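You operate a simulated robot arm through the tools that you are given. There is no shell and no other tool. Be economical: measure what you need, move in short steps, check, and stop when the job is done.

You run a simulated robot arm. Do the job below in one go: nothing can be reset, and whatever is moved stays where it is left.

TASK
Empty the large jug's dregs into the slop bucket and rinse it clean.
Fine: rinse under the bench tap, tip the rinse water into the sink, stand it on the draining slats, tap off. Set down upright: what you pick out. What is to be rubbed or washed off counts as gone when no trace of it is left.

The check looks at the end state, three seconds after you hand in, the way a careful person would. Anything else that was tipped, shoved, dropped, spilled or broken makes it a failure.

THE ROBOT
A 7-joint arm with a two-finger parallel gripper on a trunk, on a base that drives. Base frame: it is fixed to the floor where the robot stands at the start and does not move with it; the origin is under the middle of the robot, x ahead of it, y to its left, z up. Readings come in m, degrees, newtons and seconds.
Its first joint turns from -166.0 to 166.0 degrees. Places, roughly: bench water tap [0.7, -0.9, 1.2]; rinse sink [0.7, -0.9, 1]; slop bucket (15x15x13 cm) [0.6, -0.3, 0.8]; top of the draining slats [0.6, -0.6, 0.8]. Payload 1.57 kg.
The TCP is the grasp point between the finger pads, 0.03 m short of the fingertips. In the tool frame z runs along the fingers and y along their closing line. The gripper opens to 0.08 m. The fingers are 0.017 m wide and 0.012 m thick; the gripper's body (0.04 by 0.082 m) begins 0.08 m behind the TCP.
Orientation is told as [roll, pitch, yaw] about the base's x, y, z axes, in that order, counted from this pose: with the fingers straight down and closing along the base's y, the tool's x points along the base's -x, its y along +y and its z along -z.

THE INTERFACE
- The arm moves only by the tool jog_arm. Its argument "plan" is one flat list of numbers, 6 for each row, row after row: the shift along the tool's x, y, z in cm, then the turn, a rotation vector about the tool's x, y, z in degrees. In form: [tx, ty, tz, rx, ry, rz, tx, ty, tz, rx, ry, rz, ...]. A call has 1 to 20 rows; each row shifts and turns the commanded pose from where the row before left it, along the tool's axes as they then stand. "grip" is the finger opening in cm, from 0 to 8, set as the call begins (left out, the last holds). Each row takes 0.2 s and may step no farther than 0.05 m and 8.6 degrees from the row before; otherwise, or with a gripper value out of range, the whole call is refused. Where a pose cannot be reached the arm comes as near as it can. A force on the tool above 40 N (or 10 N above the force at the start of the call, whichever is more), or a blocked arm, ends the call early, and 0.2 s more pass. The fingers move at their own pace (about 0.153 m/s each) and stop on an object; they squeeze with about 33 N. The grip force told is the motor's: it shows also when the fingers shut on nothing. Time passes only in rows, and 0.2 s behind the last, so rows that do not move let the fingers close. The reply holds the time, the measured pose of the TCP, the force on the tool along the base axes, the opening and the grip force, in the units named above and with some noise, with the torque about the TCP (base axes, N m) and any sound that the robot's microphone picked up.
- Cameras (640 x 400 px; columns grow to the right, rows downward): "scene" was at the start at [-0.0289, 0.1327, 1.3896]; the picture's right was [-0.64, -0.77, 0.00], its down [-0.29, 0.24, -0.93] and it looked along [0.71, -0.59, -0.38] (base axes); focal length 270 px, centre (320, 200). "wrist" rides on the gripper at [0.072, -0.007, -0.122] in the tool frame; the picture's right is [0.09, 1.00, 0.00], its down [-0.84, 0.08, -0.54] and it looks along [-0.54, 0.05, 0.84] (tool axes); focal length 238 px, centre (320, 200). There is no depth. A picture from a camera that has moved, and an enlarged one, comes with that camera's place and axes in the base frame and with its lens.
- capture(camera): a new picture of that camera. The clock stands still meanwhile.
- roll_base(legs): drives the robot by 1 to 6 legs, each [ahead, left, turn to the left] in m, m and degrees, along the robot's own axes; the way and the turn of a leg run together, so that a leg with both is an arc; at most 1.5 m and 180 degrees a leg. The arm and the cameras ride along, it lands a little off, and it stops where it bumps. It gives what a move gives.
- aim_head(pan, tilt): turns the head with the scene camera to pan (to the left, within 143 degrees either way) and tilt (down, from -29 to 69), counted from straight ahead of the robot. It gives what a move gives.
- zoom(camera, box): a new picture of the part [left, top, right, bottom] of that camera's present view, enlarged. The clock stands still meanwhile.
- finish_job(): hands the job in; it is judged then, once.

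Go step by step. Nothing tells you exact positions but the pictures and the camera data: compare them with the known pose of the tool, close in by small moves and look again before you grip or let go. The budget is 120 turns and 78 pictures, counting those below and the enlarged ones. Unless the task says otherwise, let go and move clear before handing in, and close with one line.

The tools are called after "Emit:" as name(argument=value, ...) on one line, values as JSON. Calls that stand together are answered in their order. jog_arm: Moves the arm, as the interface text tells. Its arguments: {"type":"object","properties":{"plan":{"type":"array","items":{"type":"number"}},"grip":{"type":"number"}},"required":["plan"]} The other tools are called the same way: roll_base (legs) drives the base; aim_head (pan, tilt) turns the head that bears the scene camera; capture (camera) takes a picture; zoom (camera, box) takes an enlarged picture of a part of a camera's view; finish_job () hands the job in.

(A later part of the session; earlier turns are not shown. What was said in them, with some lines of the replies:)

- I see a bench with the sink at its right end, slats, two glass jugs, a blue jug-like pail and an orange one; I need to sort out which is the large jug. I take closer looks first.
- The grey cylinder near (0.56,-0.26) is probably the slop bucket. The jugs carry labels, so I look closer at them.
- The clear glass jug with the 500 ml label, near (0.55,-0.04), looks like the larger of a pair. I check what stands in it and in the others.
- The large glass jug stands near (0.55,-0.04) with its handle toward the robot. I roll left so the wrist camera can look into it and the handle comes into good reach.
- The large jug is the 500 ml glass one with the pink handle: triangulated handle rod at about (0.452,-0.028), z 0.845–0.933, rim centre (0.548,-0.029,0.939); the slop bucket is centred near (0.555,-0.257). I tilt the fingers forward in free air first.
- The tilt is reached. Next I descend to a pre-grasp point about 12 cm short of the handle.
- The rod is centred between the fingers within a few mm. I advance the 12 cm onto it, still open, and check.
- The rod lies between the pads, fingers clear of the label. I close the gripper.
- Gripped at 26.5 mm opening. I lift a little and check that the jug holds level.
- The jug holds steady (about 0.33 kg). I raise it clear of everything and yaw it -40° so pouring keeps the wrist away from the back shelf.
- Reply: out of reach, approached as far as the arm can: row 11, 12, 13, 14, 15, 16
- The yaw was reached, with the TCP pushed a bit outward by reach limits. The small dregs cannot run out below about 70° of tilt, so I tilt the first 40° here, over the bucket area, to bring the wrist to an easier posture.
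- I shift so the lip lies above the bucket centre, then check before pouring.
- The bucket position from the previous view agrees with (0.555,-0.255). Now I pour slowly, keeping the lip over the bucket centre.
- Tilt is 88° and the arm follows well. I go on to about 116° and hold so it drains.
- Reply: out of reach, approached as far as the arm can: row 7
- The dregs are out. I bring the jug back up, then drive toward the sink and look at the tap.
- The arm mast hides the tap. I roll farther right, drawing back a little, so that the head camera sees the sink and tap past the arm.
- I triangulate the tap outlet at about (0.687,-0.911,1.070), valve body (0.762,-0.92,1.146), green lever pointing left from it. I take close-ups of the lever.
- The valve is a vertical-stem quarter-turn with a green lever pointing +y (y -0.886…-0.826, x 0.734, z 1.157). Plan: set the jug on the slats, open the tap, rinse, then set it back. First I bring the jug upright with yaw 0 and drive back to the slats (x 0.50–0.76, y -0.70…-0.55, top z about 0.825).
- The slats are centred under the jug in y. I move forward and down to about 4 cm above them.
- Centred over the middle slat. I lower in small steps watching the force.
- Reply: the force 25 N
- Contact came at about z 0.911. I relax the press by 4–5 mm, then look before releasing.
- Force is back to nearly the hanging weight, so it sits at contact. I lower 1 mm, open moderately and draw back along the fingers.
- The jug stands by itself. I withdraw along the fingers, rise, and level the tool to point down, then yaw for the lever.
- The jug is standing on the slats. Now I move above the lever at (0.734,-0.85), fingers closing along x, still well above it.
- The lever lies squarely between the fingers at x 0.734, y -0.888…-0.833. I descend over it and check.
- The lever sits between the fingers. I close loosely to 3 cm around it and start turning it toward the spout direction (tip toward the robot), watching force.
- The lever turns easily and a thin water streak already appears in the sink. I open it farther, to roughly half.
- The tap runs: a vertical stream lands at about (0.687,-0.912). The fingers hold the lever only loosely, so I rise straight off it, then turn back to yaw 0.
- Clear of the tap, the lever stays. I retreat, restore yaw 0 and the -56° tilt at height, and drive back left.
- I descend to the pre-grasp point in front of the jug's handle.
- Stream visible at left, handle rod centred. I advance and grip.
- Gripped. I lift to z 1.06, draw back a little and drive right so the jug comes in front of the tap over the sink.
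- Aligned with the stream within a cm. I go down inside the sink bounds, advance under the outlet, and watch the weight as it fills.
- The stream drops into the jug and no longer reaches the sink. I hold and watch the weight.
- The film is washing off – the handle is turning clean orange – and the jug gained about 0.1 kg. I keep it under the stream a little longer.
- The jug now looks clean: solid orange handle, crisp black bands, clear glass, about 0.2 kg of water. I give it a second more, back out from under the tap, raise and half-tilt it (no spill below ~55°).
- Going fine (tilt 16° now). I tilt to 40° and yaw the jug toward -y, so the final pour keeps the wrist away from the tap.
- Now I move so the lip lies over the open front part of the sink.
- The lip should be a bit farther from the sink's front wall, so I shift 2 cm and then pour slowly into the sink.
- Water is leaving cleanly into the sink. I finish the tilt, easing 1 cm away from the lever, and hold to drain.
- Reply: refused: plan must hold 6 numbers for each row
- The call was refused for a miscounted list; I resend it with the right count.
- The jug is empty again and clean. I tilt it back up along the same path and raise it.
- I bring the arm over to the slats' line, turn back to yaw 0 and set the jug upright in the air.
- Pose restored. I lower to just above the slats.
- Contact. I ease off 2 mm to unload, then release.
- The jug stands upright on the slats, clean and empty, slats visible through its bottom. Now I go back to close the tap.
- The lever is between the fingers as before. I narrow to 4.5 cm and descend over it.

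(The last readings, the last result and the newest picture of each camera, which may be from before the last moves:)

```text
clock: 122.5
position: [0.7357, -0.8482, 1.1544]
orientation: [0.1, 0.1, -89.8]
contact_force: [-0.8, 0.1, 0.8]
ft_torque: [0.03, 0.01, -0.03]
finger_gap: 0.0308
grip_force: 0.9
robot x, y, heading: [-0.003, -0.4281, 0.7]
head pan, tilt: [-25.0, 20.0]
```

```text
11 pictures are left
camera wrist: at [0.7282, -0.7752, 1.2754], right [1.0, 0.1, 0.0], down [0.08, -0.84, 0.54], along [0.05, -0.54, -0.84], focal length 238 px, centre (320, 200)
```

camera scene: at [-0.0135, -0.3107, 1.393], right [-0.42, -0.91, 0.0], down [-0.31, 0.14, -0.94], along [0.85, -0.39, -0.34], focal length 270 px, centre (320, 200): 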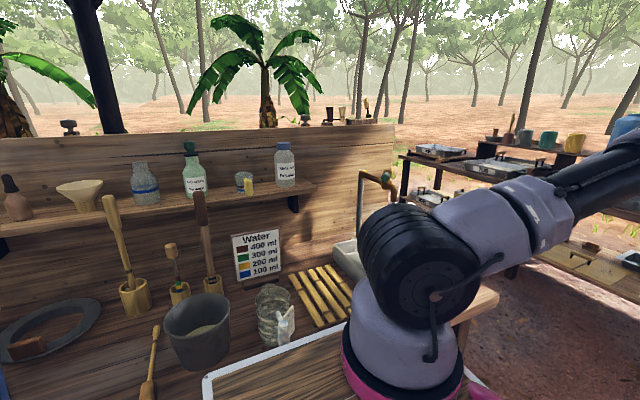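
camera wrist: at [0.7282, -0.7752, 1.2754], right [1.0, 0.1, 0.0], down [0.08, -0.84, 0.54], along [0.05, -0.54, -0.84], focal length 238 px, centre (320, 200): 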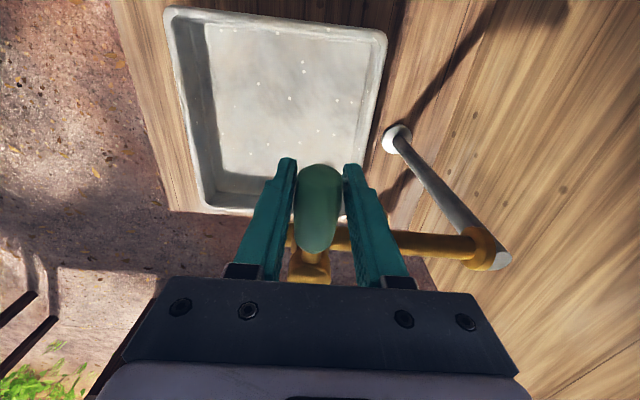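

No stream is visible any more. I press slightly past to reach the closing stop, watching the force, then centre again.

Emit:
jog_arm(plan=[0, 0.25, 0, 0, 0, 2, 0, 0.25, 0, 0, 0, 2, 0, 0, 0, 0, 0, 0])

Emit:
jog_arm(plan=[0, -0.35, 0, 0, 0, -2, 0, 0, 0, 0, 0, 0])

Emit:
jog_arm(plan=[0, 0, 0, 0, 0, 0, 0, 0, -3.2, 0, 0, 0, 0, 0, -3.2, 0, 0, 0, 0, 0, -3.2, 0, 0, 0, 0, 0, -3.2, 0, 0, 0, 0, 0, 0, 0, 0, 0], grip=4)

Emit:
capture(camera="wrist")

```text
clock: 123.3
position: [0.74, -0.8484, 1.1545]
orientation: [0.0, 0.0, -93.6]
contact_force: [-9.0, -3.3, 0.2]
ft_torque: [0.01, 0.0, -0.02]
finger_gap: 0.0379
grip_force: 4.5
robot x, y, heading: [0.0022, -0.4243, 0.3]
head pan, tilt: [-25.0, 20.0]
```

```text
clock: 123.9
position: [0.737, -0.8485, 1.1535]
orientation: [0.0, 0.2, -91.6]
contact_force: [-4.1, -0.4, -1.8]
ft_torque: [0.0, -0.04, -0.05]
finger_gap: 0.0342
grip_force: 2.1
robot x, y, heading: [-0.003, -0.4286, 0.6]
head pan, tilt: [-25.0, 20.0]
```

```text
clock: 125.3
position: [0.7375, -0.8467, 1.2805]
orientation: [0.0, 0.1, -91.5]
contact_force: [-0.5, 0.0, 0.5]
ft_torque: [0.03, 0.01, 0.02]
finger_gap: 0.04
grip_force: 0.0
robot x, y, heading: [0.0026, -0.426, 0.4]
head pan, tilt: [-25.0, 20.0]
```

```text
10 pictures are left
camera wrist: at [0.7329, -0.7749, 1.403], right [1.0, 0.07, 0.0], down [0.06, -0.84, 0.54], along [0.03, -0.54, -0.84], focal length 238 px, centre (320, 200)
```

wrist: 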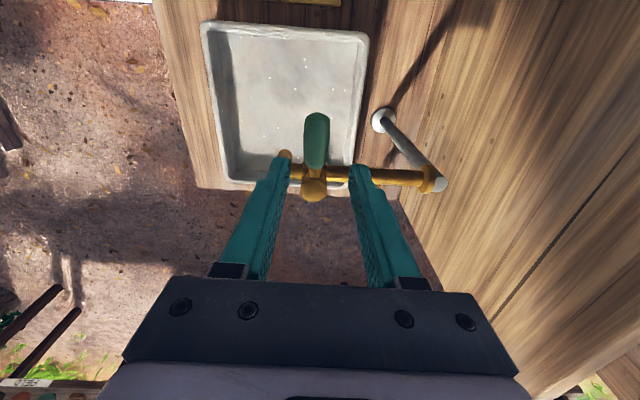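

The lever is on its stop and no water runs. I retreat and take a last look over the bench.

Emit:
jog_arm(plan=[0, -4.48, 0, 0, 0, 0, 0, -4.48, 0, 0, 0, 0, 0, -4.48, 0, 0, 0, 0, 0, -4.48, 0, 0, 0, 0, 0, -4.48, 0, 0, 0, 0, 0, -4.48, 0, 0, 0, 0, 0, -4.48, 0, 0, 0, 0])

Emit:
roll_base(legs=[[-0.1, -0.15, 0]])

Emit:
aim_head(pan=-12, tilt=22)

Emit:
capture(camera="scene")

Emit:
zoom(camera="scene", box=[200, 150, 440, 310])

```text
clock: 126.9
position: [0.4247, -0.8387, 1.2806]
orientation: [-0.2, 0.1, -91.5]
contact_force: [0.9, 0.7, -0.5]
ft_torque: [-0.01, 0.02, 0.04]
finger_gap: 0.0399
grip_force: 0.1
robot x, y, heading: [0.0017, -0.4247, 0.5]
head pan, tilt: [-25.0, 20.0]
```

```text
clock: 128.4
position: [0.3245, -0.9928, 1.2813]
orientation: [-0.1, 0.0, -91.5]
contact_force: [-0.1, 0.0, 0.4]
ft_torque: [-0.01, -0.02, -0.03]
finger_gap: 0.0398
grip_force: 0.0
robot x, y, heading: [-0.0989, -0.5751, 0.6]
head pan, tilt: [-25.0, 20.0]
```

```text
clock: 129.2
position: [0.3258, -0.9916, 1.2812]
orientation: [0.0, 0.0, -91.6]
contact_force: [0.1, 0.2, -0.1]
ft_torque: [0.01, -0.02, 0.02]
finger_gap: 0.0398
grip_force: 0.0
robot x, y, heading: [-0.0986, -0.578, 0.6]
head pan, tilt: [-12.0, 22.0]
```

```text
9 pictures are left
camera scene: at [-0.1061, -0.4041, 1.3897], right [-0.2, -0.98, 0.0], down [-0.37, 0.08, -0.93], along [0.91, -0.19, -0.37], focal length 270 px, centre (320, 200)
```

scene: 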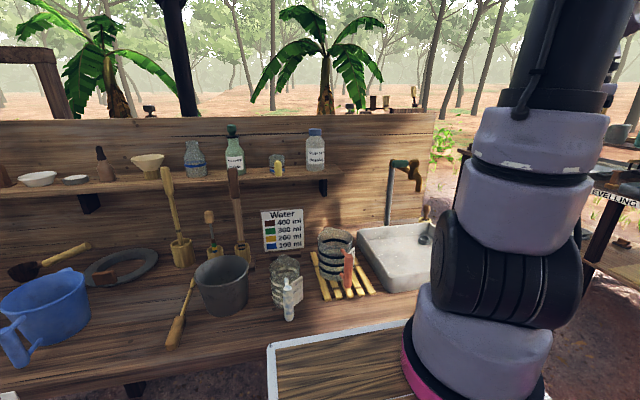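

```text
2.50 times, centred on (320, 230) of scene
camera zoom: at [-0.1061, -0.4041, 1.3897], right [-0.2, -0.98, 0.0], down [-0.37, 0.08, -0.93], along [0.91, -0.19, -0.37], focal length 676 px, centre (320, 125)
```

zoom: 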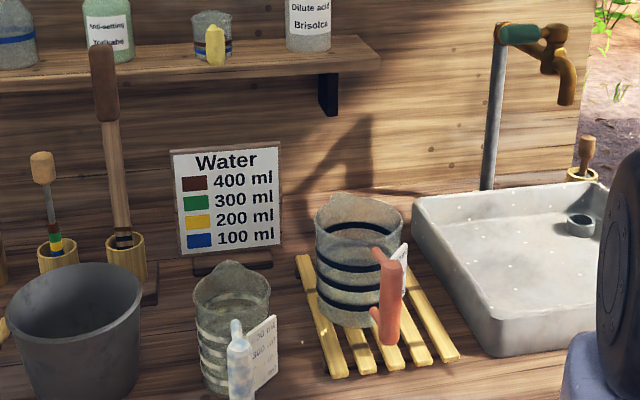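

All stands in place, tap off. One close check of the jug for traces.

Emit:
zoom(camera="scene", box=[300, 215, 380, 305])

Emit:
zoom(camera="scene", box=[180, 240, 320, 340])

```text
4.44 times, centred on (340, 260) of scene
camera zoom: at [-0.1061, -0.4041, 1.3897], right [-0.2, -0.98, 0.0], down [-0.37, 0.08, -0.93], along [0.91, -0.19, -0.37], focal length 1201 px, centre (231, -67)
```

zoom: 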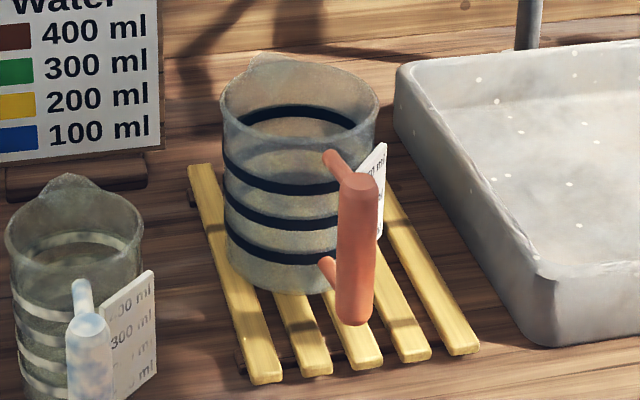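

```text
4.00 times, centred on (250, 290) of scene
camera zoom: at [-0.1061, -0.4041, 1.3897], right [-0.2, -0.98, 0.0], down [-0.37, 0.08, -0.93], along [0.91, -0.19, -0.37], focal length 1081 px, centre (600, -160)
```

zoom: 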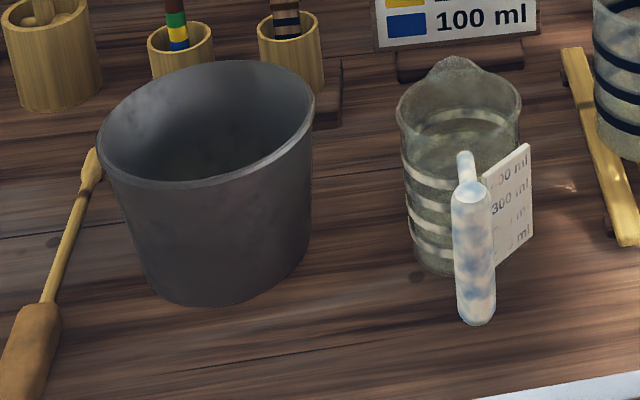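

The jug shows no trace of film, stands upright on the slats, the tap is shut, and nothing else has moved. I hand in.

Emit:
finish_job()

```text
The job is handed in.
```

The large jug (I took this to be the 500 ml glass one) is emptied into the slop bucket and rinsed clean. It stands upright on the draining slats; the rinse water went into the sink and the tap is off.
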